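You operate a simulated robot arm through the tools that you are given. There is no shell and no other tool.

You run a simulated robot arm. Do the job below in one go: nothing can be reset, and whatever is moved stays where it is left.

Task
Connect the beige hose to the wall valve and test it with a RINSE.
Fine: coupling pushed home, clamp bar locked, valve knob ON, one run, dial back to OFF.

Only the result counts: the job must be done as asked and must still hold three seconds after the hand-in. Knocking over, shifting, dropping, spilling or breaking anything else fails it.

Robot
A 6-joint arm with a two-finger parallel gripper, fixed in place. Base frame: the origin is at the foot of the arm, x ahead of it, y to its left, z up. Lengths are in mm, angles in degrees, forces in N, time in s.
With the tool pointing down near the work surface it reaches from about 320 to 700 mm from the base axis. Its first joint turns from -166.0 to 166.0 degrees. Payload 4.1 kg.
The TCP is the grasp point between the finger pads, 23 mm short of the fingertips. In the tool frame z runs along the fingers and y along their closing line. Largest opening 94 mm; finger width 38, thickness 10; the body of the gripper, 54 by 96 mm, starts 39 mm behind the TCP.
Orientation is that of the tool frame in the base frame, as [roll, pitch, yaw] about the fixed x, y, z axes, in that order (R = Rz(yaw) Ry(pitch) Rx(roll)). With the fingers straight down and closing along the base's y, the tool's x points along the base's -x, its y along +y and its z along -z.

Tools
- The arm moves only by the tool move_arm. Its argument "deltas" is a list of rows, each an object of numbers (a shift or turn left out is 0, a gripper value left out holds the last): "x", "y", "z": the shift along the tool's x, y, z in units of 300 mm (1.0 is 300 mm); "wx", "wy", "wz": the turn, a rotation vector about the tool's x, y, z in units of 45 degrees (1.0 is 45 degrees); "fingers": the gripper command, from -1 (fully open) to 1 (shut), values between in proportion. In form: [{"x": .., "y": .., "z": .., "wx": .., "wy": .., "wz": .., "fingers": ..}, ...]. A call has 1 to 20 rows; each row is the pose to reach, as a shift and turn from the pose commanded when the call began, along the tool's axes at that moment. A call with a number of a shift or a turn outside -1 to 1 is refused whole. Rows are played at 5 a second. More than 50 mm and 8.6 degrees between two rows, or a gripper value outside its range, and nothing of the call is played. Where a pose cannot be reached the arm comes as near as it can. A force on the tool above 40 N (or 10 N above the force at the start of the call, whichever is more), or a blocked arm, ends the call early, and 0.2 s more pass. The fingers move at their own pace (about 45 mm/s each) and stop on an object; they squeeze with about 34 N. The grip force told is the motor's: it shows also when the fingers shut on nothing. Time passes only in rows, and 0.2 s behind the last, so rows that repeat a pose let the fingers close. The reply holds the time, the measured pose of the TCP, the force on the tool along the base axes, the opening and the grip force, in the units named above and with some noise, with the torque about the TCP (base axes, N m) and any sound that the robot's microphone picked up.
- Cameras (640 x 400 px; columns grow to the right, rows downward): "scene" is fixed at [51.2, -651.1, 1502.5]; the picture's right is [0.86, -0.51, 0.00], its down [-0.14, -0.24, -0.96] and it looks along [0.49, 0.83, -0.28] (base axes); focal length 310 px, centre (320, 200). "wrist" rides on the gripper at [86, 16, -74] in the tool frame; the picture's right is [-0.18, 0.98, 0.00], its down [-0.58, -0.11, -0.81] and it looks along [-0.79, -0.15, 0.59] (tool axes); focal length 243 px, centre (320, 200).
- snapshot(camera): a new picture of that camera. No time passes.
- lift_body(by): slides the trunk up (or, below 0, down) by that many mm; the arm rides with it, the base frame stays. It gives what a move gives, with no picture.
- locate(camera, pixels): for up to 12 pixels [column, row] of the newest picture of that camera ("zoom" is the newest enlarged one), the place [x, y, z] in the base frame of the surface seen there, good to about 3 mm. No time passes.
- enlarge(camera, box): a new picture of the part [left, top, right, bottom] of that camera's present view, enlarged. No time passes.
- job_done(): hands the job in; it is judged then, once.

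Open the gripper and draw the arm clear of the work before you hand the job in, unless the task says otherwise.

The tools are called after "Emit:" as name(argument=value, ...) on one line, values as JSON. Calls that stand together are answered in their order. move_arm: Moves the arm, as the interface text tells. Its arguments: {"type":"object","properties":{"deltas":{"type":"array","items":{"type":"object","properties":{"x":{"type":"number"},"y":{"type":"number"},"z":{"type":"number"},"wx":{"type":"number"},"wy":{"type":"number"},"wz":{"type":"number"},"fingers":{"type":"number"}}}}},"required":["deltas"]} The other tools are called the same way: lift_body (by) slides the trunk up or down; snapshot (camera) takes a picture; locate (camera, pixels) gives the place of the surface under pixels of a picture; enlarge (camera, box) takes an enlarged picture of a part of a camera's view; job_done () hands the job in.

At the start:

```text
time_s: 0.0
ee_pos: [295.1, 35.0, 1396.4]
tcp_rot: [180.0, 0.0, -179.9]
ft_force: [0.3, -0.1, 0.3]
wrist_torque: [0.02, -0.01, 0.02]
opening: 93.9
finger_force: 0.0
trunk travel left (down, up): [-525.0, 65.0]
```

scene: 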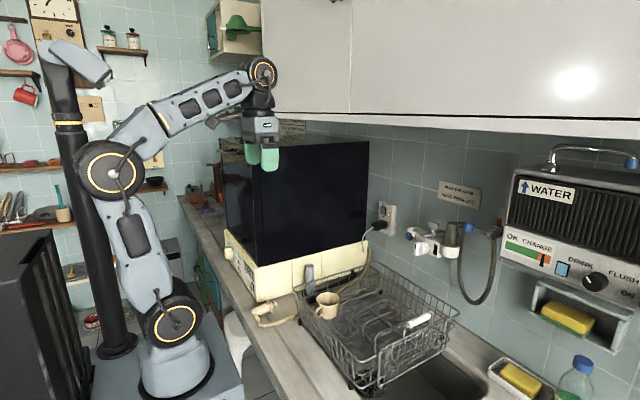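
wrist: 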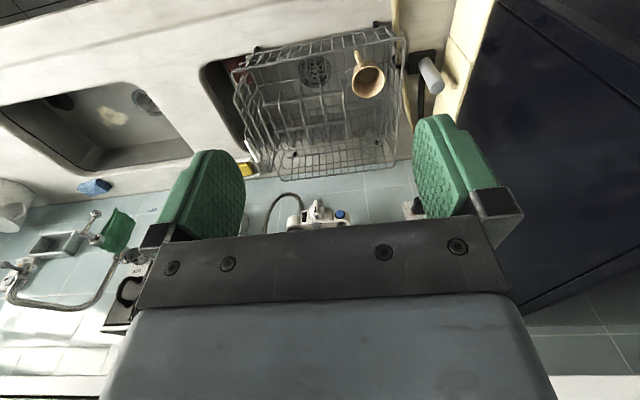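

I'll begin by looking closer at the wall valve (around 430,240), the dishwasher and hose (260,310), and the notice on the wall (460,193).

Emit:
enlarge(camera="scene", box=[360, 170, 520, 270])

Emit:
enlarge(camera="scene", box=[210, 220, 370, 340])

Emit:
enlarge(camera="scene", box=[480, 140, 640, 300])

Emit:
enlarge(camera="scene", box=[420, 170, 500, 220])

```text
4.00 times, centred on (440, 220) of scene
```

zoom: 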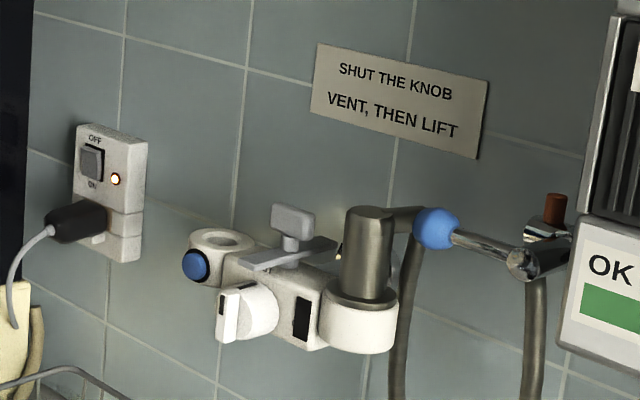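

```text
3.33 times, centred on (290, 280) of scene
```

zoom: 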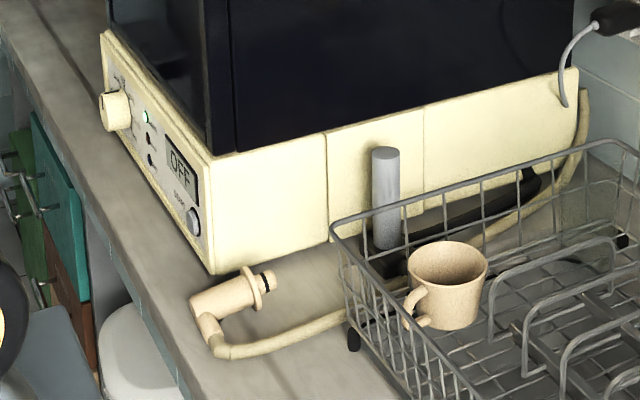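

```text
2.50 times, centred on (560, 220) of scene
```

zoom: 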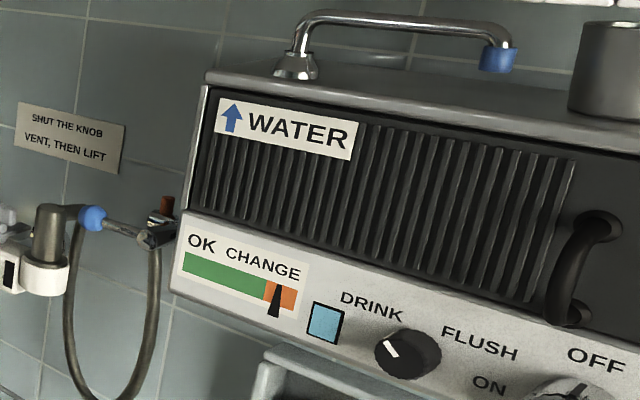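

```text
8.00 times, centred on (460, 195) of scene
```

zoom: 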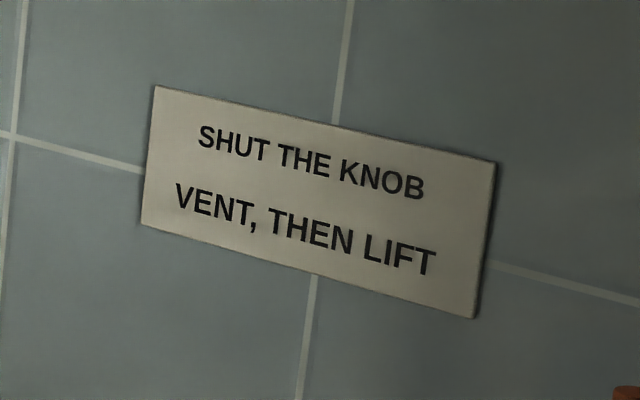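

The valve shows an empty ring at left, a grey clamp bar, a white knob and a grey coupling in the right ring. I'll magnify each further and view the dishwasher panel.

Emit:
enlarge(camera="scene", box=[400, 215, 464, 263])

Emit:
enlarge(camera="scene", box=[215, 225, 275, 285])

Emit:
enlarge(camera="wrist", box=[250, 170, 370, 245])

Emit:
enlarge(camera="scene", box=[245, 285, 325, 335])

```text
8.33 times, centred on (432, 239) of scene
```

zoom: 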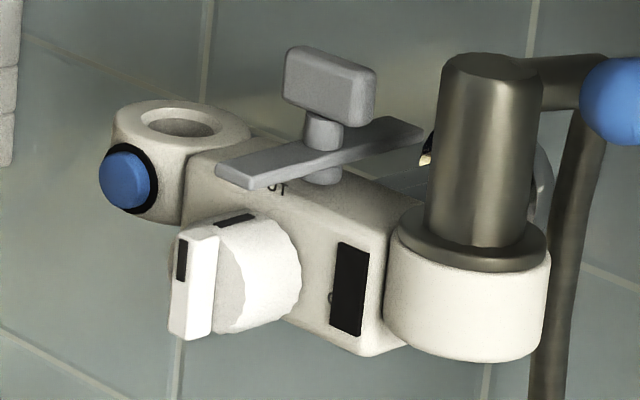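

```text
6.67 times, centred on (245, 255) of scene
```

zoom: 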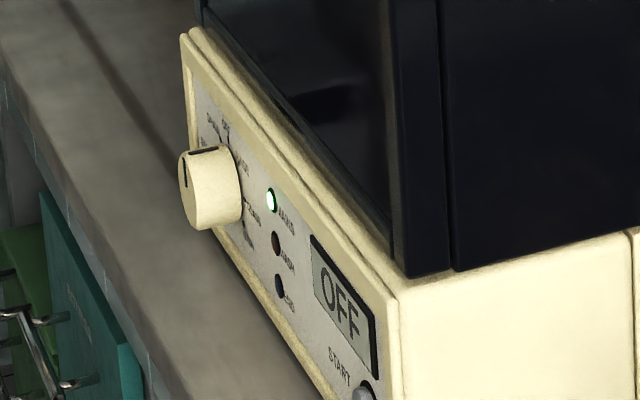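

```text
5.33 times, centred on (310, 208) of wrist
```

zoom: 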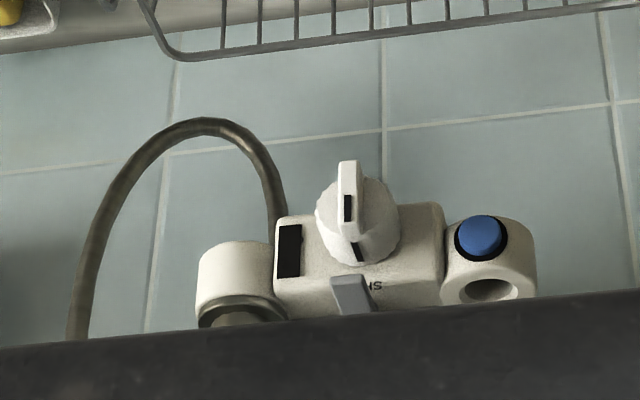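

```text
8.00 times, centred on (285, 310) of scene
```

zoom: 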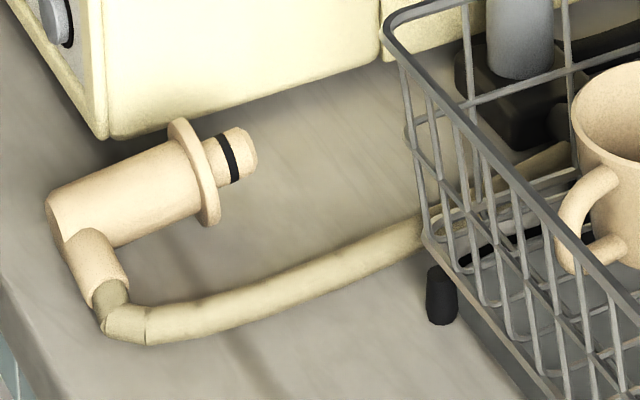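

I'll locate key points: on the valve and plug, dishwasher panel, and rack.

Emit:
snapshot(camera="scene")

Emit:
enlarge(camera="scene", box=[400, 215, 464, 263])

Emit:
locate(camera="zoom", pixels=[[180, 118], [180, 128], [128, 180], [235, 178], [330, 80], [405, 128], [195, 285], [240, 270], [350, 290], [480, 240], [480, 70], [470, 320]])

Emit:
locate(camera="scene", pixels=[[255, 309], [275, 307], [272, 305], [237, 252], [250, 270], [260, 285], [330, 300], [300, 340], [245, 240], [310, 270], [380, 225], [430, 200]])

```text
taken
```

scene: 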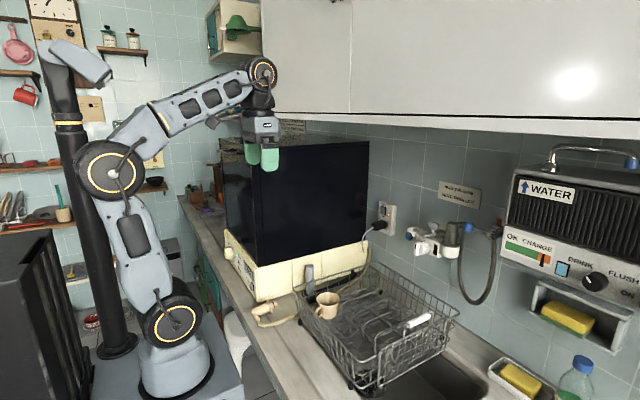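

```text
8.33 times, centred on (432, 239) of scene
```

zoom: 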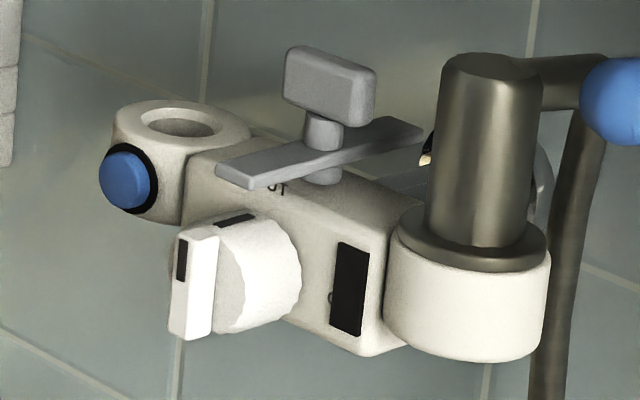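

```text
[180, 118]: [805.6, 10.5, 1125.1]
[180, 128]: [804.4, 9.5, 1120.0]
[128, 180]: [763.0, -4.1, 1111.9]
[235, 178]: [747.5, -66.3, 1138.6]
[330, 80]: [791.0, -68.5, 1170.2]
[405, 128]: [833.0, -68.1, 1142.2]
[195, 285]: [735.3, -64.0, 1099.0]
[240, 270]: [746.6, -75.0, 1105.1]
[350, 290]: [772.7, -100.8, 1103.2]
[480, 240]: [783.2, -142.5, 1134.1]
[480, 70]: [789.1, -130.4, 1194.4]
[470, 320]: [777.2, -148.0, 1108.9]
```

```text
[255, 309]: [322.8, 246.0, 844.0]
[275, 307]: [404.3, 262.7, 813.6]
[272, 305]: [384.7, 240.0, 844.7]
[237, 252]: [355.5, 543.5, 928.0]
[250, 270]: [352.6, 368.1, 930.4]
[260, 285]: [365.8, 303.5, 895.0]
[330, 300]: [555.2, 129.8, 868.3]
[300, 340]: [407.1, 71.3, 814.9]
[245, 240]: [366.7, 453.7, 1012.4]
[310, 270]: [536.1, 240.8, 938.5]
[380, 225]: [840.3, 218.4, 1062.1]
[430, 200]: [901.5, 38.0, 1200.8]
```

The ring axis lies near y≈10 (left) and y≈-140 (right), with the clamp bar along x at y≈-68. I'll locate surroundings: upper cabinet edge, arm column, dishwasher top, rack and hose run.

Emit:
locate(camera="scene", pixels=[[264, 108], [350, 112], [500, 132], [420, 125], [172, 318], [110, 170], [100, 200], [262, 75], [232, 150], [262, 250], [368, 145], [450, 305]])

Emit:
locate(camera="scene", pixels=[[297, 290], [355, 385], [370, 262], [310, 322], [330, 315], [358, 252], [540, 280], [380, 375], [430, 240], [470, 280], [283, 318], [265, 326]])

```text
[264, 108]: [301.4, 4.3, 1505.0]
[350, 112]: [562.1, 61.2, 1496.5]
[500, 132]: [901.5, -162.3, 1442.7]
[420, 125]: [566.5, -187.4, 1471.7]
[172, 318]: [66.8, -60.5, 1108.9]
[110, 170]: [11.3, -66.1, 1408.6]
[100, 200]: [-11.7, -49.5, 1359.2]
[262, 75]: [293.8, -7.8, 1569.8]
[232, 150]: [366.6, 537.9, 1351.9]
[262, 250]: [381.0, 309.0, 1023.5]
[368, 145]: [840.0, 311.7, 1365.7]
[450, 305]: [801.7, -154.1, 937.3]
```

```text
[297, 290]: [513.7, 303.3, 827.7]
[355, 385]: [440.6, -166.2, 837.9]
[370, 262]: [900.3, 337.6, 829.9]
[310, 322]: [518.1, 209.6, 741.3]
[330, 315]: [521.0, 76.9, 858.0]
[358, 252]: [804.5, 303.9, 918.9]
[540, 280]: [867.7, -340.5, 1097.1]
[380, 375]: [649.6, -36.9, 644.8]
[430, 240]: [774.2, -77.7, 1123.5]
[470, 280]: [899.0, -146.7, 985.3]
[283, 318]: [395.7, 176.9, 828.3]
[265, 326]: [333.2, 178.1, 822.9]
```

Upper cabinet bottom is about z 1470 beyond x 565, and the wall is at x 900. I'll move the wrist nearer, staying short of the cabinet, to get a better view of the valve.

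Emit:
move_arm(deltas=[{"x": -0.094, "y": -0.03, "z": 0.057}, {"x": -0.188, "y": -0.059, "z": 0.113}, {"x": -0.281, "y": -0.089, "z": 0.17}, {"x": -0.375, "y": -0.119, "z": 0.227}, {"x": -0.469, "y": -0.148, "z": 0.283}, {"x": -0.563, "y": -0.178, "z": 0.34}, {"x": -0.656, "y": -0.207, "z": 0.396}, {"x": -0.75, "y": -0.237, "z": 0.453}, {"x": -0.75, "y": -0.237, "z": 0.453}])

Emit:
snapshot(camera="wrist")

Emit:
snapshot(camera="scene")

```text
time_s: 2.0
ee_pos: [521.4, -36.7, 1258.9]
tcp_rot: [-180.0, 0.1, 179.9]
ft_force: [-0.3, -0.8, -0.2]
wrist_torque: [0.02, 0.03, 0.0]
opening: 94.1
finger_force: 0.0
trunk travel left (down, up): [-525.0, 65.0]
```

```text
taken
```

wrist: 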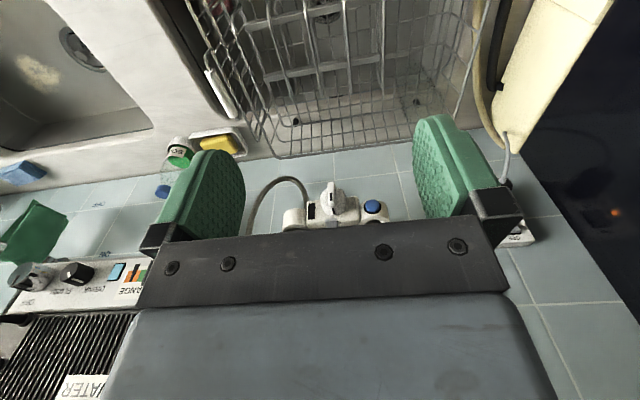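

```text
taken
```

scene: 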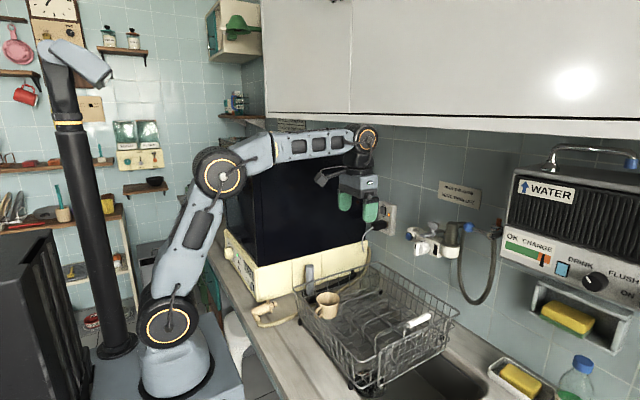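

The valve is visible between the fingers at about (335,210). I'll enlarge that region.

Emit:
enlarge(camera="wrist", box=[275, 172, 395, 247])

Emit:
enlarge(camera="wrist", box=[400, 0, 560, 140])

```text
5.33 times, centred on (335, 210) of wrist
```

zoom: 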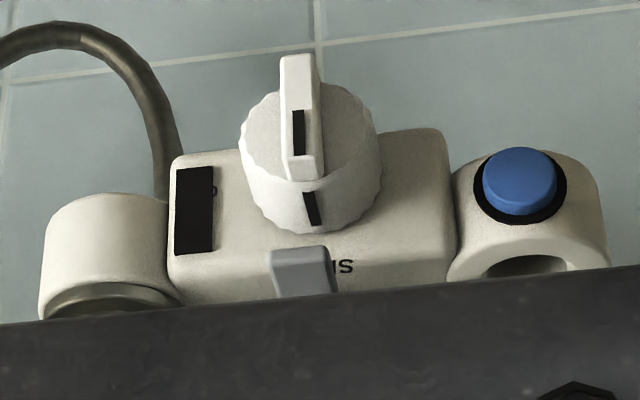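

```text
2.86 times, centred on (480, 70) of wrist
```

zoom: 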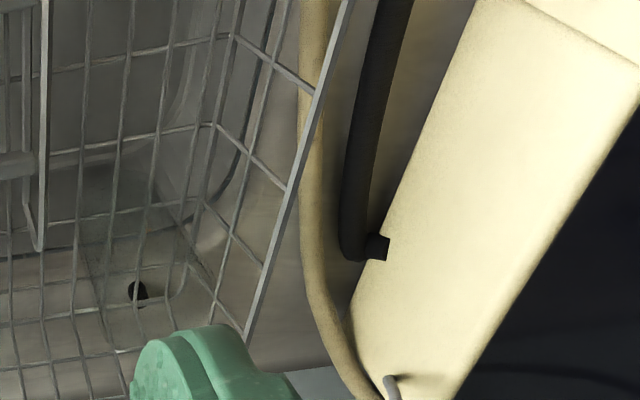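

The knob blade is vertical with its mark at the top by "SHUT"; the left ring is empty with a blue vent button. Next I look at the dishwasher's front panel by swinging the wrist over to its left front side in two moves.

Emit:
move_arm(deltas=[{"x": 0.091, "y": 0.113}, {"x": 0.182, "y": 0.226}, {"x": 0.273, "y": 0.339}, {"x": 0.364, "y": 0.451}, {"x": 0.455, "y": 0.564}, {"x": 0.546, "y": 0.677}, {"x": 0.637, "y": 0.79}, {"x": 0.637, "y": 0.79}])

Emit:
move_arm(deltas=[{"x": 0.053, "y": 0.098, "z": 0.094}, {"x": 0.107, "y": 0.196, "z": 0.187}, {"x": 0.16, "y": 0.293, "z": 0.281}, {"x": 0.213, "y": 0.391, "z": 0.375}, {"x": 0.267, "y": 0.489, "z": 0.468}, {"x": 0.32, "y": 0.587, "z": 0.562}, {"x": 0.373, "y": 0.684, "z": 0.656}, {"x": 0.427, "y": 0.782, "z": 0.749}, {"x": 0.48, "y": 0.88, "z": 0.843}, {"x": 0.48, "y": 0.88, "z": 0.843}])

Emit:
snapshot(camera="wrist")

Emit:
snapshot(camera="scene")

```text
time_s: 3.8
ee_pos: [329.1, 200.8, 1259.3]
tcp_rot: [179.9, 0.0, 180.0]
ft_force: [0.1, -0.4, -0.5]
wrist_torque: [0.01, 0.02, -0.01]
opening: 93.8
finger_force: 0.0
trunk travel left (down, up): [-525.0, 65.0]
```

```text
time_s: 6.0
ee_pos: [187.0, 464.5, 1009.2]
tcp_rot: [-180.0, 0.0, -179.9]
ft_force: [1.4, 1.1, 0.5]
wrist_torque: [-0.03, 0.01, -0.02]
opening: 94.1
finger_force: 0.0
trunk travel left (down, up): [-525.0, 65.0]
```

```text
taken
```

wrist: 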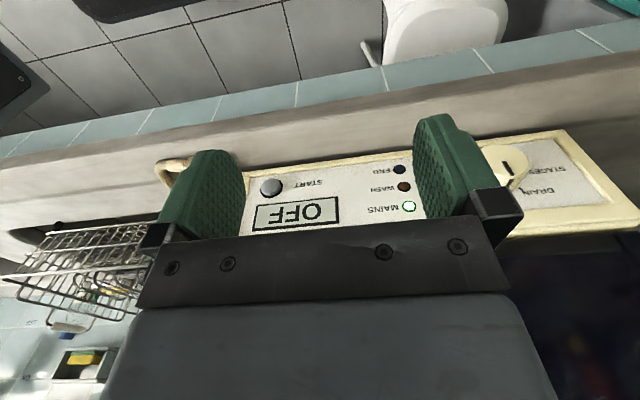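

```text
taken
```

scene: 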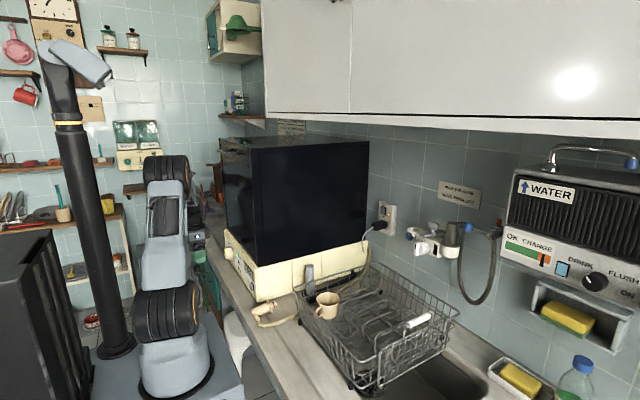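

The panel shows MAINS lit, WASH, END, display "OFF", START at (272,188) and the dial at (507,165), partly hidden. I'll move the camera left (+y) and back to see the dial fully.

Emit:
move_arm(deltas=[{"x": 0.06, "y": 0.14, "z": 0.0}, {"x": 0.1, "y": 0.28, "z": 0.0}, {"x": 0.15, "y": 0.38, "z": -0.02}, {"x": 0.15, "y": 0.38, "z": -0.02}])

Emit:
snapshot(camera="wrist")

Emit:
enlarge(camera="wrist", box=[280, 110, 440, 250])

```text
time_s: 7.0
ee_pos: [139.6, 578.2, 1015.4]
tcp_rot: [-179.9, -0.1, -180.0]
ft_force: [0.6, 0.0, 0.5]
wrist_torque: [-0.04, 0.0, -0.01]
opening: 93.9
finger_force: 0.0
trunk travel left (down, up): [-525.0, 65.0]
```

```text
taken
```

wrist: 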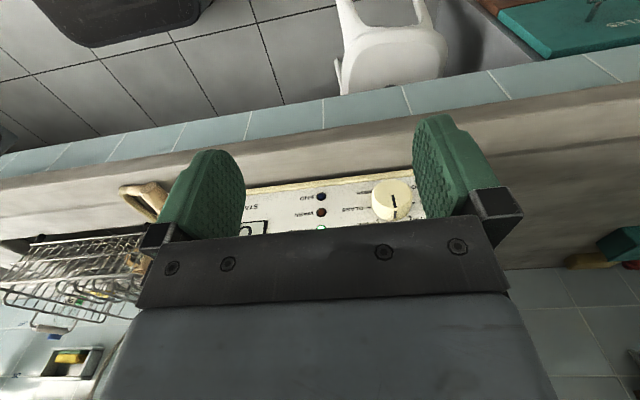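

```text
2.86 times, centred on (360, 180) of wrist
```

zoom: 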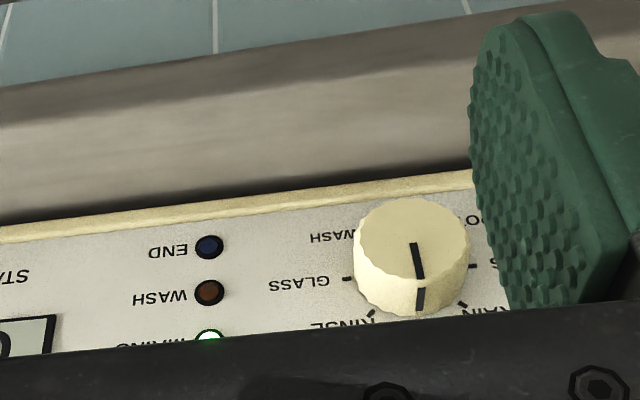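

The dial's pointer is up at what should be OFF, with RINSE one step clockwise. I'll raise the camera a bit to see the whole scale.

Emit:
move_arm(deltas=[{"x": -0.1, "y": 0.05, "z": -0.1}, {"x": -0.13, "y": 0.1, "z": -0.22}, {"x": -0.13, "y": 0.1, "z": -0.22}])

Emit:
snapshot(camera="wrist")

Emit:
enlarge(camera="wrist", box=[270, 90, 430, 230])

```text
time_s: 7.8
ee_pos: [176.9, 609.3, 1080.9]
tcp_rot: [-179.8, 0.0, 179.9]
ft_force: [0.1, 0.4, -0.2]
wrist_torque: [0.03, -0.03, 0.0]
opening: 94.1
finger_force: 0.1
trunk travel left (down, up): [-525.0, 65.0]
```

```text
taken
```

wrist: 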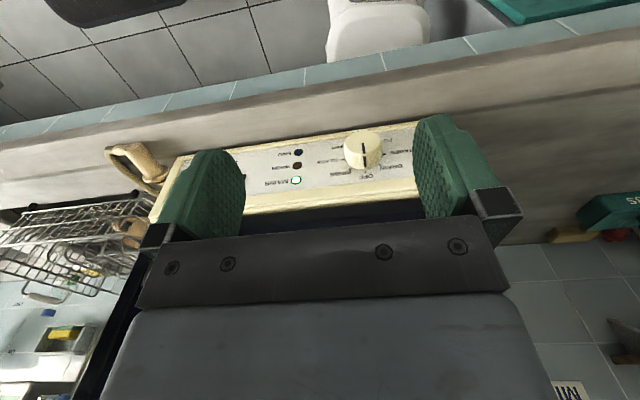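

```text
2.86 times, centred on (350, 160) of wrist
```

zoom: 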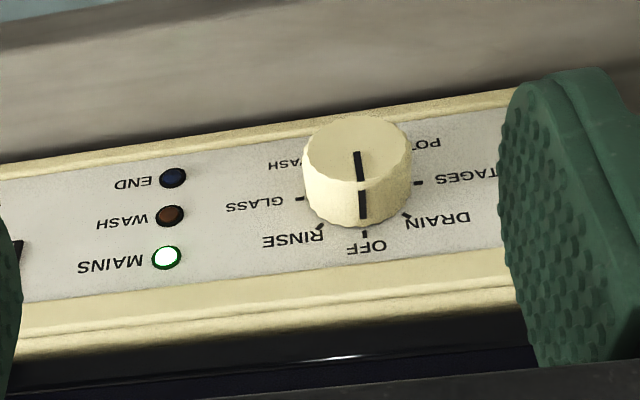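

The scale reads (upright): OFF at top, RINSE 45° clockwise, GLASS 90°, DRAIN 45° the other way. I'll locate the dial, ticks, START button.

Emit:
locate(camera="zoom", pixels=[[356, 152], [362, 205], [364, 234], [318, 226], [300, 199], [407, 216], [417, 183], [310, 150], [405, 150], [356, 122], [200, 240], [166, 257]])

Emit:
locate(camera="wrist", pixels=[[130, 165], [150, 180], [300, 220], [105, 150], [162, 168]])

```text
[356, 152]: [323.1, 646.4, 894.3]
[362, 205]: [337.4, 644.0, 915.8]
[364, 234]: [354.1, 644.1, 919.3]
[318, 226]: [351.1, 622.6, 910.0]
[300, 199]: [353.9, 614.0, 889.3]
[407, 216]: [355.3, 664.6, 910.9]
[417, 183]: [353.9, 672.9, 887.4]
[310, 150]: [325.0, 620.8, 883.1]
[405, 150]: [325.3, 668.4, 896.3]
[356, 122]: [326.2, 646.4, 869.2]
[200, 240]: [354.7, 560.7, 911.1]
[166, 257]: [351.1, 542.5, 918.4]
```

```text
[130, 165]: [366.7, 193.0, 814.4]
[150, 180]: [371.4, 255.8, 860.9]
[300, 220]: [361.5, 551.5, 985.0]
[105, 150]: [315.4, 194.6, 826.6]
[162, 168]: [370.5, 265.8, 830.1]
```

Dial centre is about (323–354, 644, 889), with RINSE 45° clockwise of OFF. Now I move to look at the beige plug near (350,245,835) on the counter.

Emit:
move_arm(deltas=[{"x": -0.025, "y": -0.143, "z": 0.06}, {"x": -0.05, "y": -0.286, "z": 0.12}, {"x": -0.075, "y": -0.429, "z": 0.18}, {"x": -0.1, "y": -0.572, "z": 0.24}])

Emit:
move_arm(deltas=[{"x": -0.025, "y": -0.143, "z": 0.06}, {"x": -0.05, "y": -0.286, "z": 0.12}, {"x": -0.075, "y": -0.429, "z": 0.18}, {"x": -0.1, "y": -0.572, "z": 0.24}, {"x": -0.1, "y": -0.572, "z": 0.24}])

Emit:
snapshot(camera="wrist")

Emit:
enlarge(camera="wrist", box=[220, 100, 440, 240])

```text
time_s: 8.8
ee_pos: [210.4, 437.1, 1008.3]
tcp_rot: [180.0, 0.0, -179.9]
ft_force: [0.2, -0.3, 0.3]
wrist_torque: [0.01, 0.01, 0.0]
opening: 94.1
finger_force: 0.0
trunk travel left (down, up): [-525.0, 65.0]
```

```text
time_s: 10.0
ee_pos: [240.3, 266.5, 936.6]
tcp_rot: [180.0, -0.1, -179.9]
ft_force: [0.3, -0.8, 1.2]
wrist_torque: [0.02, 0.0, 0.01]
opening: 94.1
finger_force: 0.0
trunk travel left (down, up): [-525.0, 65.0]
```

```text
taken
```

wrist: 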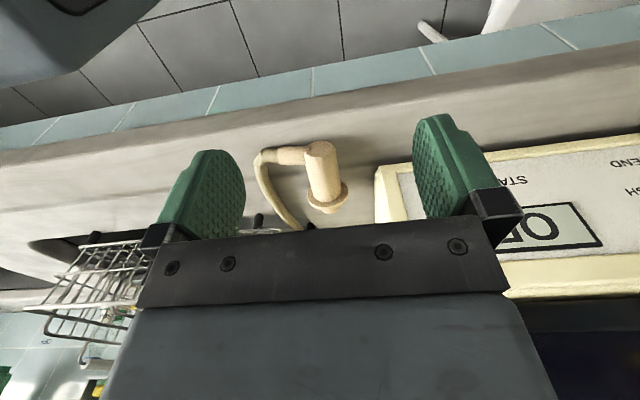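

```text
2.86 times, centred on (330, 170) of wrist
```

zoom: 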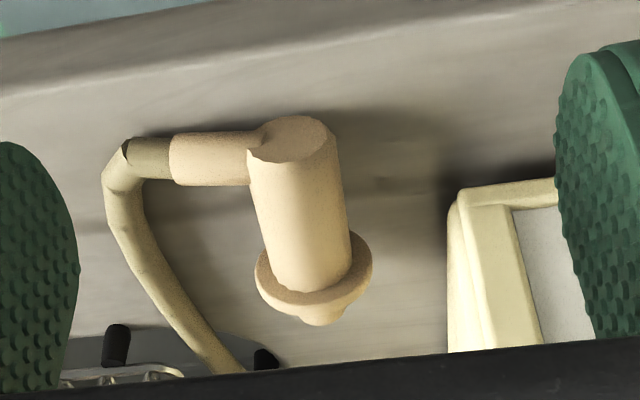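

The plug is seen clearly: rear face at zoom (290,140), flange (315,270), elbow stub going to −y. I'll locate points along it.

Emit:
locate(camera="zoom", pixels=[[290, 142], [295, 180], [310, 230], [320, 275], [360, 245], [268, 280], [320, 300], [322, 318], [215, 158], [180, 160], [135, 165], [400, 220]])

Emit:
locate(camera="zoom", pixels=[[252, 190], [340, 190], [275, 275], [350, 265], [330, 160], [455, 215], [465, 340], [540, 185], [290, 120], [160, 260], [230, 360], [265, 358]])

```text
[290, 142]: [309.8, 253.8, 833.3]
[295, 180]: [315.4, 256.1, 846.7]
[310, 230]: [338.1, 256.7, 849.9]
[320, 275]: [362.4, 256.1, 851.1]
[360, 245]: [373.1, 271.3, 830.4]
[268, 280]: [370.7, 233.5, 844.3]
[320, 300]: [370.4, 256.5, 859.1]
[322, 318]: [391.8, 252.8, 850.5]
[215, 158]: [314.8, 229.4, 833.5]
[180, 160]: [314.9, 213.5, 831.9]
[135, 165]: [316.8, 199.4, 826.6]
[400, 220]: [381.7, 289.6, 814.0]
```

```text
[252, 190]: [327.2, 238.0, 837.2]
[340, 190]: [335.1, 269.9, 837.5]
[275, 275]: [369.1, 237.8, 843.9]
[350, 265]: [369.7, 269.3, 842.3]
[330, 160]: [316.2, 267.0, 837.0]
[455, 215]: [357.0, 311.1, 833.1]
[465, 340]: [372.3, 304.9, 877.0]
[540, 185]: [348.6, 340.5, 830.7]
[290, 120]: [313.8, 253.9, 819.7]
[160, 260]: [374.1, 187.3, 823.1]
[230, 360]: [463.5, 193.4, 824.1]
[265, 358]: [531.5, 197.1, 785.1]
```

The plug's axis is along x at y≈254, z≈834, rear face x≈309, flange x≈364–372. The gap between the stub and flange is tight for a 38 mm finger, so I measure the stub and flange edges and look at the fingertip shape.

Emit:
locate(camera="zoom", pixels=[[215, 138], [215, 148], [215, 175], [215, 183], [240, 184], [258, 250], [262, 262], [290, 290], [345, 240], [352, 238], [368, 262], [256, 215]])

Emit:
enlarge(camera="wrist", box=[140, 100, 300, 260])

Emit:
enlarge(camera="wrist", box=[390, 95, 550, 255])

Emit:
enlarge(camera="scene", box=[200, 215, 320, 335])

```text
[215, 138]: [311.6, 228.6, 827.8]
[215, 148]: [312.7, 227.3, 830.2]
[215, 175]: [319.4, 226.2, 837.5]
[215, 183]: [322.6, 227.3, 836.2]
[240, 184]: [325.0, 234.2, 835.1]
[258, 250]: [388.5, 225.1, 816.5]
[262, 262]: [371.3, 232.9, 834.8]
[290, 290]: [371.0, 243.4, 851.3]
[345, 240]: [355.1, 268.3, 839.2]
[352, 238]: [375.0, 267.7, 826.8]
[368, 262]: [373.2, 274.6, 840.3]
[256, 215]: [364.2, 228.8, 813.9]
```

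```text
2.50 times, centred on (220, 180) of wrist
```

zoom: 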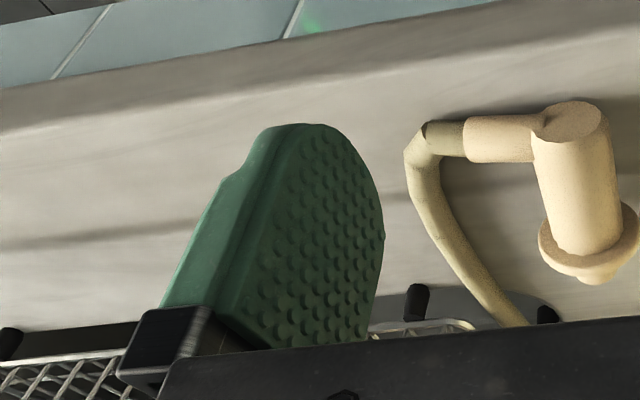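

```text
2.50 times, centred on (470, 175) of wrist
```

zoom: 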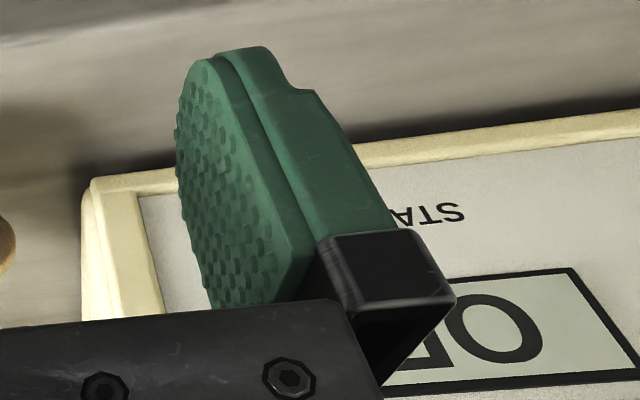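

```text
3.33 times, centred on (260, 275) of scene
```

zoom: 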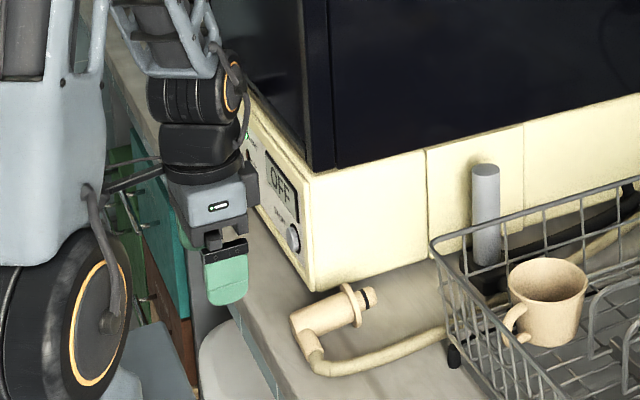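

The pads have rounded tips and the gap (x≈325–368) suffices. Before grasping, I'll go and look at the valve from above: rise, cross over, and then flip the tool's yaw by 180° so the camera can look down-forward.

Emit:
move_arm(deltas=[{"z": -0.143}, {"z": -0.286}, {"z": -0.429}, {"z": -0.572}, {"z": -0.715}, {"z": -0.858}, {"z": -1.0}])

Emit:
move_arm(deltas=[{"x": -0.1, "y": -0.119, "z": -0.009}, {"x": -0.2, "y": -0.238, "z": -0.018}, {"x": -0.3, "y": -0.357, "z": -0.027}, {"x": -0.4, "y": -0.477, "z": -0.036}, {"x": -0.5, "y": -0.596, "z": -0.046}, {"x": -0.6, "y": -0.715, "z": -0.055}, {"x": -0.7, "y": -0.834, "z": -0.064}, {"x": -0.8, "y": -0.953, "z": -0.073}, {"x": -0.8, "y": -0.953, "z": -0.073}])

Emit:
move_arm(deltas=[{"wz": 0.167}, {"wz": 0.333}, {"wz": 0.5}, {"wz": 0.667}, {"wz": 0.833}, {"wz": 1.0}])

Emit:
move_arm(deltas=[{"wz": 0.167}, {"wz": 0.333}, {"wz": 0.5}, {"wz": 0.667}, {"wz": 0.833}, {"wz": 1.0}])

```text
time_s: 11.6
ee_pos: [239.0, 264.3, 1235.2]
tcp_rot: [179.9, 0.0, 180.0]
ft_force: [-0.1, 0.4, 0.2]
wrist_torque: [0.02, -0.01, -0.02]
opening: 94.3
finger_force: 0.0
trunk travel left (down, up): [-525.0, 65.0]
```

```text
time_s: 13.6
ee_pos: [479.3, -21.1, 1258.3]
tcp_rot: [180.0, 0.1, 180.0]
ft_force: [0.0, -1.0, 0.2]
wrist_torque: [0.0, 0.02, -0.01]
opening: 93.8
finger_force: 0.0
trunk travel left (down, up): [-525.0, 65.0]
```

```text
time_s: 15.0
ee_pos: [479.7, -20.3, 1257.1]
tcp_rot: [180.0, 0.0, 134.9]
ft_force: [-0.6, -0.6, -0.1]
wrist_torque: [-0.03, 0.0, -0.01]
opening: 93.9
finger_force: 0.0
trunk travel left (down, up): [-525.0, 65.0]
```

```text
time_s: 16.4
ee_pos: [479.3, -20.0, 1256.7]
tcp_rot: [180.0, -0.1, 90.0]
ft_force: [-1.1, -0.3, 0.4]
wrist_torque: [0.02, -0.02, -0.01]
opening: 94.4
finger_force: 0.0
trunk travel left (down, up): [-525.0, 65.0]
```

Yaw went from 180° to 90° without trouble. I continue the remaining 90° of yaw.

Emit:
move_arm(deltas=[{"wz": 0.167}, {"wz": 0.333}, {"wz": 0.5}, {"wz": 0.667}, {"wz": 0.833}, {"wz": 1.0}])

Emit:
move_arm(deltas=[{"wz": 0.167}, {"wz": 0.333}, {"wz": 0.5}, {"wz": 0.667}, {"wz": 0.833}, {"wz": 1.0}])

Emit:
snapshot(camera="scene")

Emit:
snapshot(camera="wrist")

```text
time_s: 17.8
ee_pos: [479.3, -19.1, 1256.2]
tcp_rot: [180.0, 0.1, 44.9]
ft_force: [0.2, -0.6, -0.3]
wrist_torque: [0.01, -0.01, 0.0]
opening: 94.0
finger_force: 0.1
trunk travel left (down, up): [-525.0, 65.0]
```

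```text
time_s: 19.2
ee_pos: [476.6, -51.0, 1256.7]
tcp_rot: [-179.8, -0.1, 0.6]
ft_force: [-0.2, -0.1, 1.0]
wrist_torque: [0.05, 0.02, -0.01]
opening: 93.9
finger_force: 0.0
out of reach, approached as far as the arm can: row 6
trunk travel left (down, up): [-525.0, 65.0]
```

```text
taken
```

scene: 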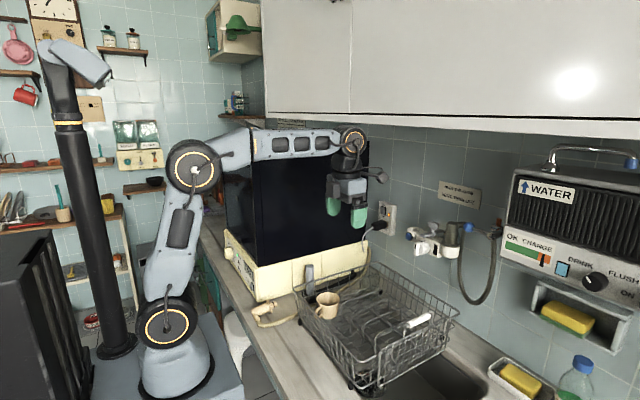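

```text
taken
```

wrist: 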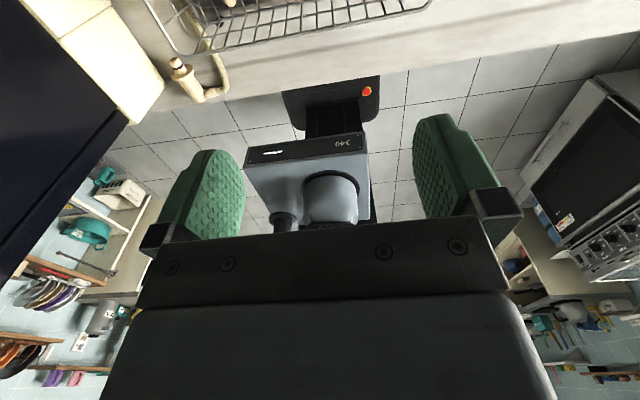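

The wrist's roll joint reaches its limit near yaw 0, so I'll back off 20° of yaw with y shifted to the right, then pitch the tool up to horizontal so the camera looks down-forward at the valve.

Emit:
move_arm(deltas=[{"y": 0.1, "wz": -0.148}, {"y": 0.2, "wz": -0.296}, {"y": 0.3, "wz": -0.444}, {"y": 0.3, "wz": -0.444}])

Emit:
move_arm(deltas=[{"wy": 0.167}, {"wy": 0.333}, {"wy": 0.5}, {"wy": 0.667}, {"wy": 0.833}, {"wy": 1.0}])

Emit:
move_arm(deltas=[{"wy": 0.167}, {"wy": 0.333}, {"wy": 0.5}, {"wy": 0.667}, {"wy": 0.833}, {"wy": 1.0}])

```text
time_s: 20.2
ee_pos: [474.7, -139.8, 1257.0]
tcp_rot: [179.9, 0.0, 20.1]
ft_force: [1.2, 0.2, 0.1]
wrist_torque: [0.02, 0.04, 0.01]
opening: 93.9
finger_force: 0.1
trunk travel left (down, up): [-525.0, 65.0]
```

```text
time_s: 21.6
ee_pos: [476.0, -139.0, 1257.4]
tcp_rot: [180.0, -45.2, 19.9]
ft_force: [0.3, 0.2, 1.2]
wrist_torque: [-0.02, 0.04, 0.01]
opening: 94.0
finger_force: 0.0
trunk travel left (down, up): [-525.0, 65.0]
```

```text
time_s: 23.0
ee_pos: [476.2, -140.0, 1256.3]
tcp_rot: [12.0, -89.9, -172.1]
ft_force: [0.6, 0.0, -0.1]
wrist_torque: [0.0, 0.02, -0.02]
opening: 93.9
finger_force: 0.0
trunk travel left (down, up): [-525.0, 65.0]
```

The tool is now horizontal at yaw ~20°, camera on top. I advance towards the valve for a view from above.

Emit:
move_arm(deltas=[{"x": 0.017, "y": 0.037, "z": 0.125}, {"x": 0.033, "y": 0.075, "z": 0.249}, {"x": 0.05, "y": 0.112, "z": 0.374}, {"x": 0.067, "y": 0.149, "z": 0.499}, {"x": 0.083, "y": 0.187, "z": 0.623}, {"x": 0.1, "y": 0.224, "z": 0.748}, {"x": 0.1, "y": 0.224, "z": 0.748}])

Emit:
snapshot(camera="wrist")

Emit:
snapshot(camera="scene")

```text
time_s: 24.6
ee_pos: [708.9, -124.9, 1288.6]
tcp_rot: [105.6, -89.9, 94.3]
ft_force: [-0.4, 0.2, 0.4]
wrist_torque: [-0.02, -0.05, 0.01]
opening: 93.9
finger_force: 0.1
trunk travel left (down, up): [-525.0, 65.0]
```

```text
taken
```

wrist: 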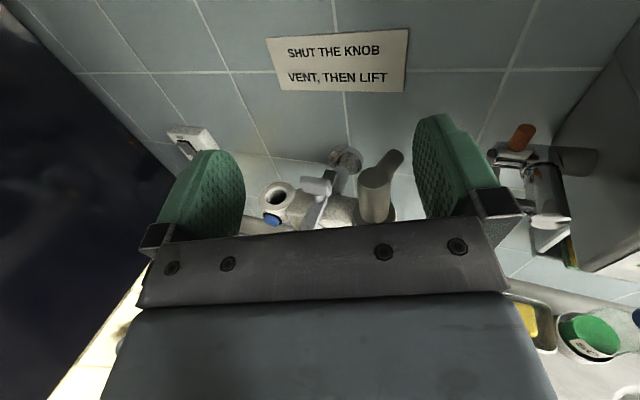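

```text
taken
```

scene: 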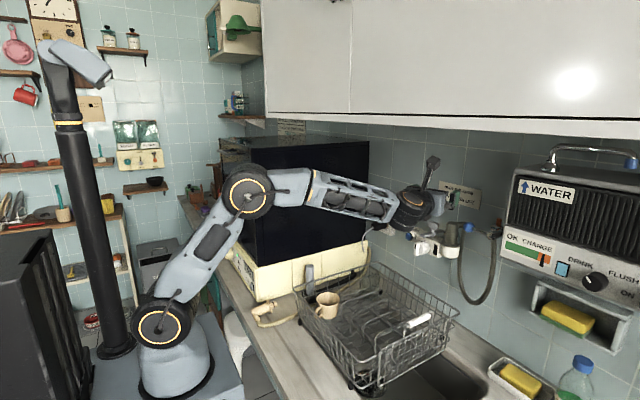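

The valve is now seen from above at about (320,195). I enlarge this region.

Emit:
enlarge(camera="wrist", box=[245, 140, 415, 240])

Emit:
enlarge(camera="wrist", box=[255, 165, 335, 235])

```text
3.76 times, centred on (330, 190) of wrist
```

zoom: 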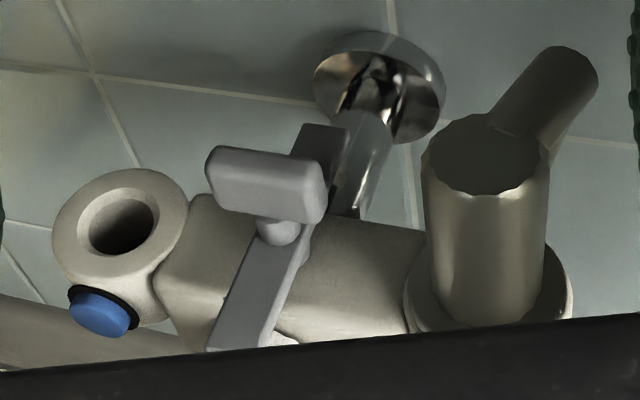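

```text
5.71 times, centred on (295, 200) of wrist
```

zoom: 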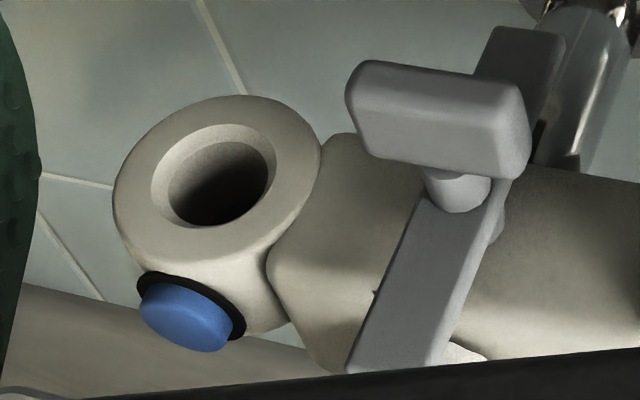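

The left ring is a chamfered empty socket, clearly the free port. I'll locate the socket rim, bar, handle and grey coupling points.

Emit:
locate(camera="zoom", pixels=[[135, 170], [300, 150], [215, 110], [230, 245], [160, 190], [268, 175], [220, 138], [205, 222], [170, 300], [220, 345], [300, 270], [350, 140]])

Emit:
locate(camera="zoom", pixels=[[360, 365], [430, 365], [405, 285], [450, 300], [490, 60], [545, 40], [530, 120], [365, 75], [520, 100], [370, 140], [510, 165], [455, 190]])

```text
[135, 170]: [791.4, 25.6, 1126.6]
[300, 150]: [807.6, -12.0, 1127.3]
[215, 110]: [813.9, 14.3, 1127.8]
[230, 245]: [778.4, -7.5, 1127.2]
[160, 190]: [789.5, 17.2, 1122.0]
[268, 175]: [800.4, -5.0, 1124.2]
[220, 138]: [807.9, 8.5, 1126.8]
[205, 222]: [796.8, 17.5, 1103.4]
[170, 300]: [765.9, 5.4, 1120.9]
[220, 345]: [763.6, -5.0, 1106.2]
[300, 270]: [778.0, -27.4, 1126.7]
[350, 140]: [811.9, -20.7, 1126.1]
```

```text
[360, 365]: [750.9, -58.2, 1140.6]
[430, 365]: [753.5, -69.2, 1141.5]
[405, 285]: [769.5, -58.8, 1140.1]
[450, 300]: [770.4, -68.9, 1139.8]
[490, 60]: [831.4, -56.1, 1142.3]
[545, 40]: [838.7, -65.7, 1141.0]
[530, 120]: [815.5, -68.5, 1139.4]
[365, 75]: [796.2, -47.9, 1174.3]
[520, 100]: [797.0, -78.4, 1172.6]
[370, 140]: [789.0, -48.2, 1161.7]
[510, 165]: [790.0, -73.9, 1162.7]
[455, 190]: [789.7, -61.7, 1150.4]
```

Geometry is clear: socket centre ≈(796,5), rim z≈1127; clamp pivot ≈(793,−63), bar along x (open); the grey coupling sits home in the right socket. I'll retreat now, bring the tool down again, and unwind the yaw the other way for the grasp.

Emit:
move_arm(deltas=[{"x": -0.017, "y": -0.037, "z": -0.125}, {"x": -0.033, "y": -0.075, "z": -0.249}, {"x": -0.05, "y": -0.112, "z": -0.374}, {"x": -0.067, "y": -0.149, "z": -0.499}, {"x": -0.083, "y": -0.187, "z": -0.623}, {"x": -0.1, "y": -0.224, "z": -0.748}])

Emit:
move_arm(deltas=[{"wy": -0.167}, {"wy": -0.333}, {"wy": -0.5}, {"wy": -0.667}, {"wy": -0.833}, {"wy": -1.0}])

Emit:
move_arm(deltas=[{"wy": -0.167}, {"wy": -0.333}, {"wy": -0.5}, {"wy": -0.667}, {"wy": -0.833}, {"wy": -1.0}])

Emit:
move_arm(deltas=[{"wz": -0.167}, {"wz": -0.333}, {"wz": -0.5}, {"wz": -0.667}, {"wz": -0.833}, {"wz": -1.0}])

Emit:
move_arm(deltas=[{"wz": -0.167}, {"wz": -0.333}, {"wz": -0.5}, {"wz": -0.667}, {"wz": -0.833}, {"wz": -1.0}])

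Emit:
move_arm(deltas=[{"wz": -0.167}, {"wz": -0.333}, {"wz": -0.5}, {"wz": -0.667}, {"wz": -0.833}, {"wz": -1.0}])

Emit:
move_arm(deltas=[{"wz": -0.167}, {"wz": -0.333}, {"wz": -0.556}])

```text
time_s: 26.0
ee_pos: [476.4, -138.8, 1257.3]
tcp_rot: [45.9, -89.9, 154.0]
ft_force: [-0.7, -0.5, 0.7]
wrist_torque: [-0.01, 0.02, 0.0]
opening: 93.9
finger_force: 0.0
trunk travel left (down, up): [-525.0, 65.0]
```

```text
time_s: 27.4
ee_pos: [475.9, -139.6, 1256.3]
tcp_rot: [-180.0, -44.9, 19.9]
ft_force: [-0.1, -0.5, -0.3]
wrist_torque: [-0.01, 0.01, 0.0]
opening: 93.9
finger_force: 0.2
trunk travel left (down, up): [-525.0, 65.0]
```

```text
time_s: 28.8
ee_pos: [477.1, -139.8, 1256.5]
tcp_rot: [179.9, 0.2, 20.0]
ft_force: [-0.6, -0.5, 0.0]
wrist_torque: [0.0, -0.01, -0.01]
opening: 94.0
finger_force: 0.0
trunk travel left (down, up): [-525.0, 65.0]
```

```text
time_s: 30.2
ee_pos: [476.8, -139.3, 1257.1]
tcp_rot: [180.0, 0.0, 65.2]
ft_force: [0.4, 0.4, 0.8]
wrist_torque: [-0.02, 0.01, -0.01]
opening: 93.9
finger_force: 0.0
trunk travel left (down, up): [-525.0, 65.0]
```

```text
time_s: 31.6
ee_pos: [477.3, -139.0, 1255.8]
tcp_rot: [179.9, 0.0, 110.1]
ft_force: [0.1, 0.8, -0.2]
wrist_torque: [0.0, 0.02, -0.02]
opening: 94.2
finger_force: 0.2
trunk travel left (down, up): [-525.0, 65.0]
```

```text
time_s: 33.0
ee_pos: [476.4, -138.8, 1256.2]
tcp_rot: [180.0, 0.0, 155.1]
ft_force: [0.3, 0.9, 0.4]
wrist_torque: [-0.04, -0.01, 0.01]
opening: 93.9
finger_force: 0.0
trunk travel left (down, up): [-525.0, 65.0]
```

```text
refused: row 3 steps farther than a row can; nothing moved
```

The last step was too coarse, so nothing moved; yaw is 155°. I repeat it in finer rows, then move over towards the plug side at yaw 180.

Emit:
move_arm(deltas=[{"wz": -0.139}, {"wz": -0.278}, {"wz": -0.417}, {"wz": -0.556}, {"wz": -0.556}])

Emit:
move_arm(deltas=[{"x": 0.05, "y": 0.12, "z": 0.02}, {"x": 0.1, "y": 0.24, "z": 0.04}, {"x": 0.15, "y": 0.36, "z": 0.06}, {"x": 0.2, "y": 0.48, "z": 0.08}, {"x": 0.25, "y": 0.6, "z": 0.1}, {"x": 0.3, "y": 0.72, "z": 0.12}, {"x": 0.35, "y": 0.84, "z": 0.14}, {"x": 0.4, "y": 0.96, "z": 0.16}, {"x": 0.4, "y": 0.96, "z": 0.16}])

```text
time_s: 34.2
ee_pos: [476.2, -139.3, 1256.7]
tcp_rot: [180.0, 0.1, 180.0]
ft_force: [0.0, 0.7, -0.4]
wrist_torque: [0.02, -0.04, -0.05]
opening: 94.0
finger_force: 0.0
trunk travel left (down, up): [-525.0, 65.0]
```

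```text
time_s: 36.2
ee_pos: [359.1, 148.5, 1208.9]
tcp_rot: [180.0, -0.1, -179.9]
ft_force: [0.7, 0.6, 0.0]
wrist_torque: [-0.01, -0.01, 0.02]
opening: 93.9
finger_force: 0.1
trunk travel left (down, up): [-525.0, 65.0]
```

Now yaw is 180° at (359,148,1209). I rotate on by another 180° (towards −y and then +x side, away from the dishwasher).

Emit:
move_arm(deltas=[{"wz": -0.167}, {"wz": -0.333}, {"wz": -0.5}, {"wz": -0.667}, {"wz": -0.833}, {"wz": -1.0}])

Emit:
move_arm(deltas=[{"wz": -0.167}, {"wz": -0.333}, {"wz": -0.5}, {"wz": -0.667}, {"wz": -0.833}, {"wz": -1.0}])

Emit:
move_arm(deltas=[{"wz": -0.167}, {"wz": -0.333}, {"wz": -0.5}, {"wz": -0.667}, {"wz": -0.833}, {"wz": -1.0}])

Emit:
move_arm(deltas=[{"wz": -0.167}, {"wz": -0.333}, {"wz": -0.5}, {"wz": -0.667}, {"wz": -0.833}, {"wz": -1.0}])

```text
time_s: 37.6
ee_pos: [356.3, 148.7, 1208.3]
tcp_rot: [-179.9, 0.0, -134.8]
ft_force: [0.3, 0.7, -0.5]
wrist_torque: [-0.03, 0.01, 0.03]
opening: 94.0
finger_force: 0.0
trunk travel left (down, up): [-525.0, 65.0]
```

```text
time_s: 39.0
ee_pos: [357.5, 149.3, 1208.9]
tcp_rot: [-180.0, 0.0, -89.8]
ft_force: [-0.2, 0.4, 0.0]
wrist_torque: [0.01, -0.01, 0.01]
opening: 93.8
finger_force: 0.1
trunk travel left (down, up): [-525.0, 65.0]
```

```text
time_s: 40.4
ee_pos: [356.0, 149.1, 1208.5]
tcp_rot: [-180.0, 0.0, -44.8]
ft_force: [0.7, -0.9, -0.3]
wrist_torque: [-0.02, 0.03, 0.01]
opening: 93.9
finger_force: 0.0
trunk travel left (down, up): [-525.0, 65.0]
```

```text
time_s: 41.8
ee_pos: [357.3, 148.4, 1208.4]
tcp_rot: [-179.9, -0.1, 0.3]
ft_force: [-0.2, -0.1, -0.7]
wrist_torque: [0.0, -0.01, 0.01]
opening: 94.1
finger_force: 0.1
trunk travel left (down, up): [-525.0, 65.0]
```

Now the tool's x points ahead. I set the opening to ~74 mm, shift over the plug at y≈245 (keeping clear of the dishwasher side at y≥305), and go down to z≈908.

Emit:
move_arm(deltas=[{"x": -0.012, "y": -0.107, "fingers": -0.574}, {"x": -0.024, "y": -0.214, "fingers": -0.574}, {"x": -0.035, "y": -0.322, "fingers": -0.574}, {"x": -0.035, "y": -0.322, "fingers": -0.574}])

Emit:
move_arm(deltas=[{"z": 0.14, "fingers": -0.574}, {"z": 0.28, "fingers": -0.574}, {"z": 0.42, "fingers": -0.574}, {"z": 0.56, "fingers": -0.574}, {"z": 0.7, "fingers": -0.574}, {"z": 0.84, "fingers": -0.574}, {"z": 0.94, "fingers": -0.574}, {"z": 0.94, "fingers": -0.574}])

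Emit:
snapshot(camera="wrist")

Emit:
snapshot(camera="scene")

Emit:
enlarge(camera="scene", box=[200, 215, 340, 345])

```text
time_s: 42.8
ee_pos: [346.5, 245.6, 1210.3]
tcp_rot: [-180.0, -0.1, -0.1]
ft_force: [-0.3, 0.1, 0.0]
wrist_torque: [-0.02, -0.02, -0.03]
opening: 74.1
finger_force: 0.1
trunk travel left (down, up): [-525.0, 65.0]
```

```text
time_s: 44.6
ee_pos: [344.7, 249.1, 924.3]
tcp_rot: [180.0, 0.0, -0.1]
ft_force: [-0.5, 0.4, -1.0]
wrist_torque: [-0.03, 0.01, 0.02]
opening: 73.9
finger_force: 0.0
trunk travel left (down, up): [-525.0, 65.0]
```

```text
taken
```

wrist: 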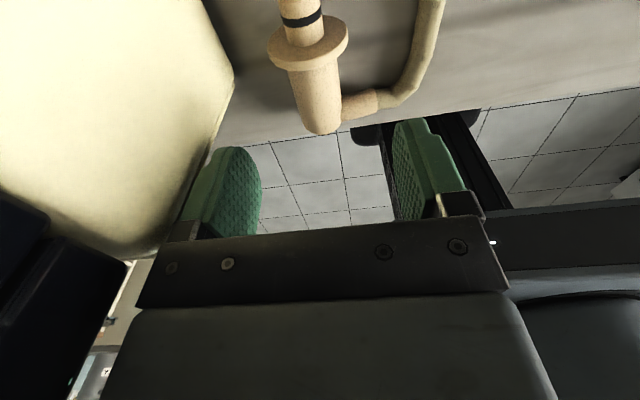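

```text
taken
```

scene: 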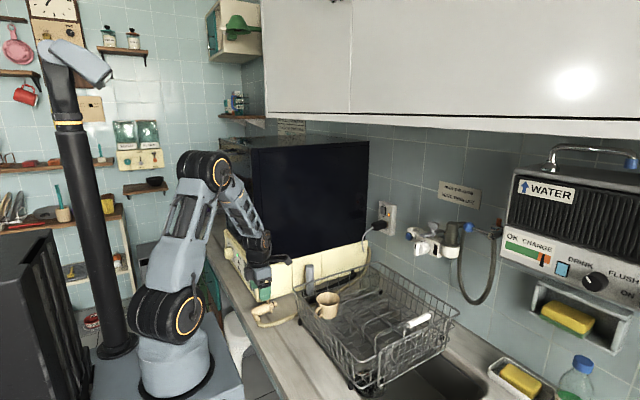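

```text
3.08 times, centred on (270, 280) of scene
```

zoom: 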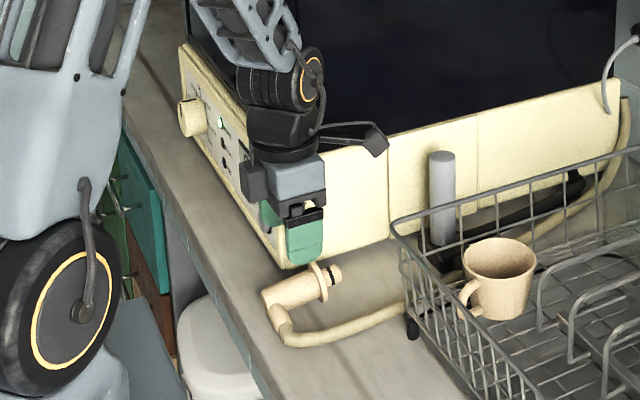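

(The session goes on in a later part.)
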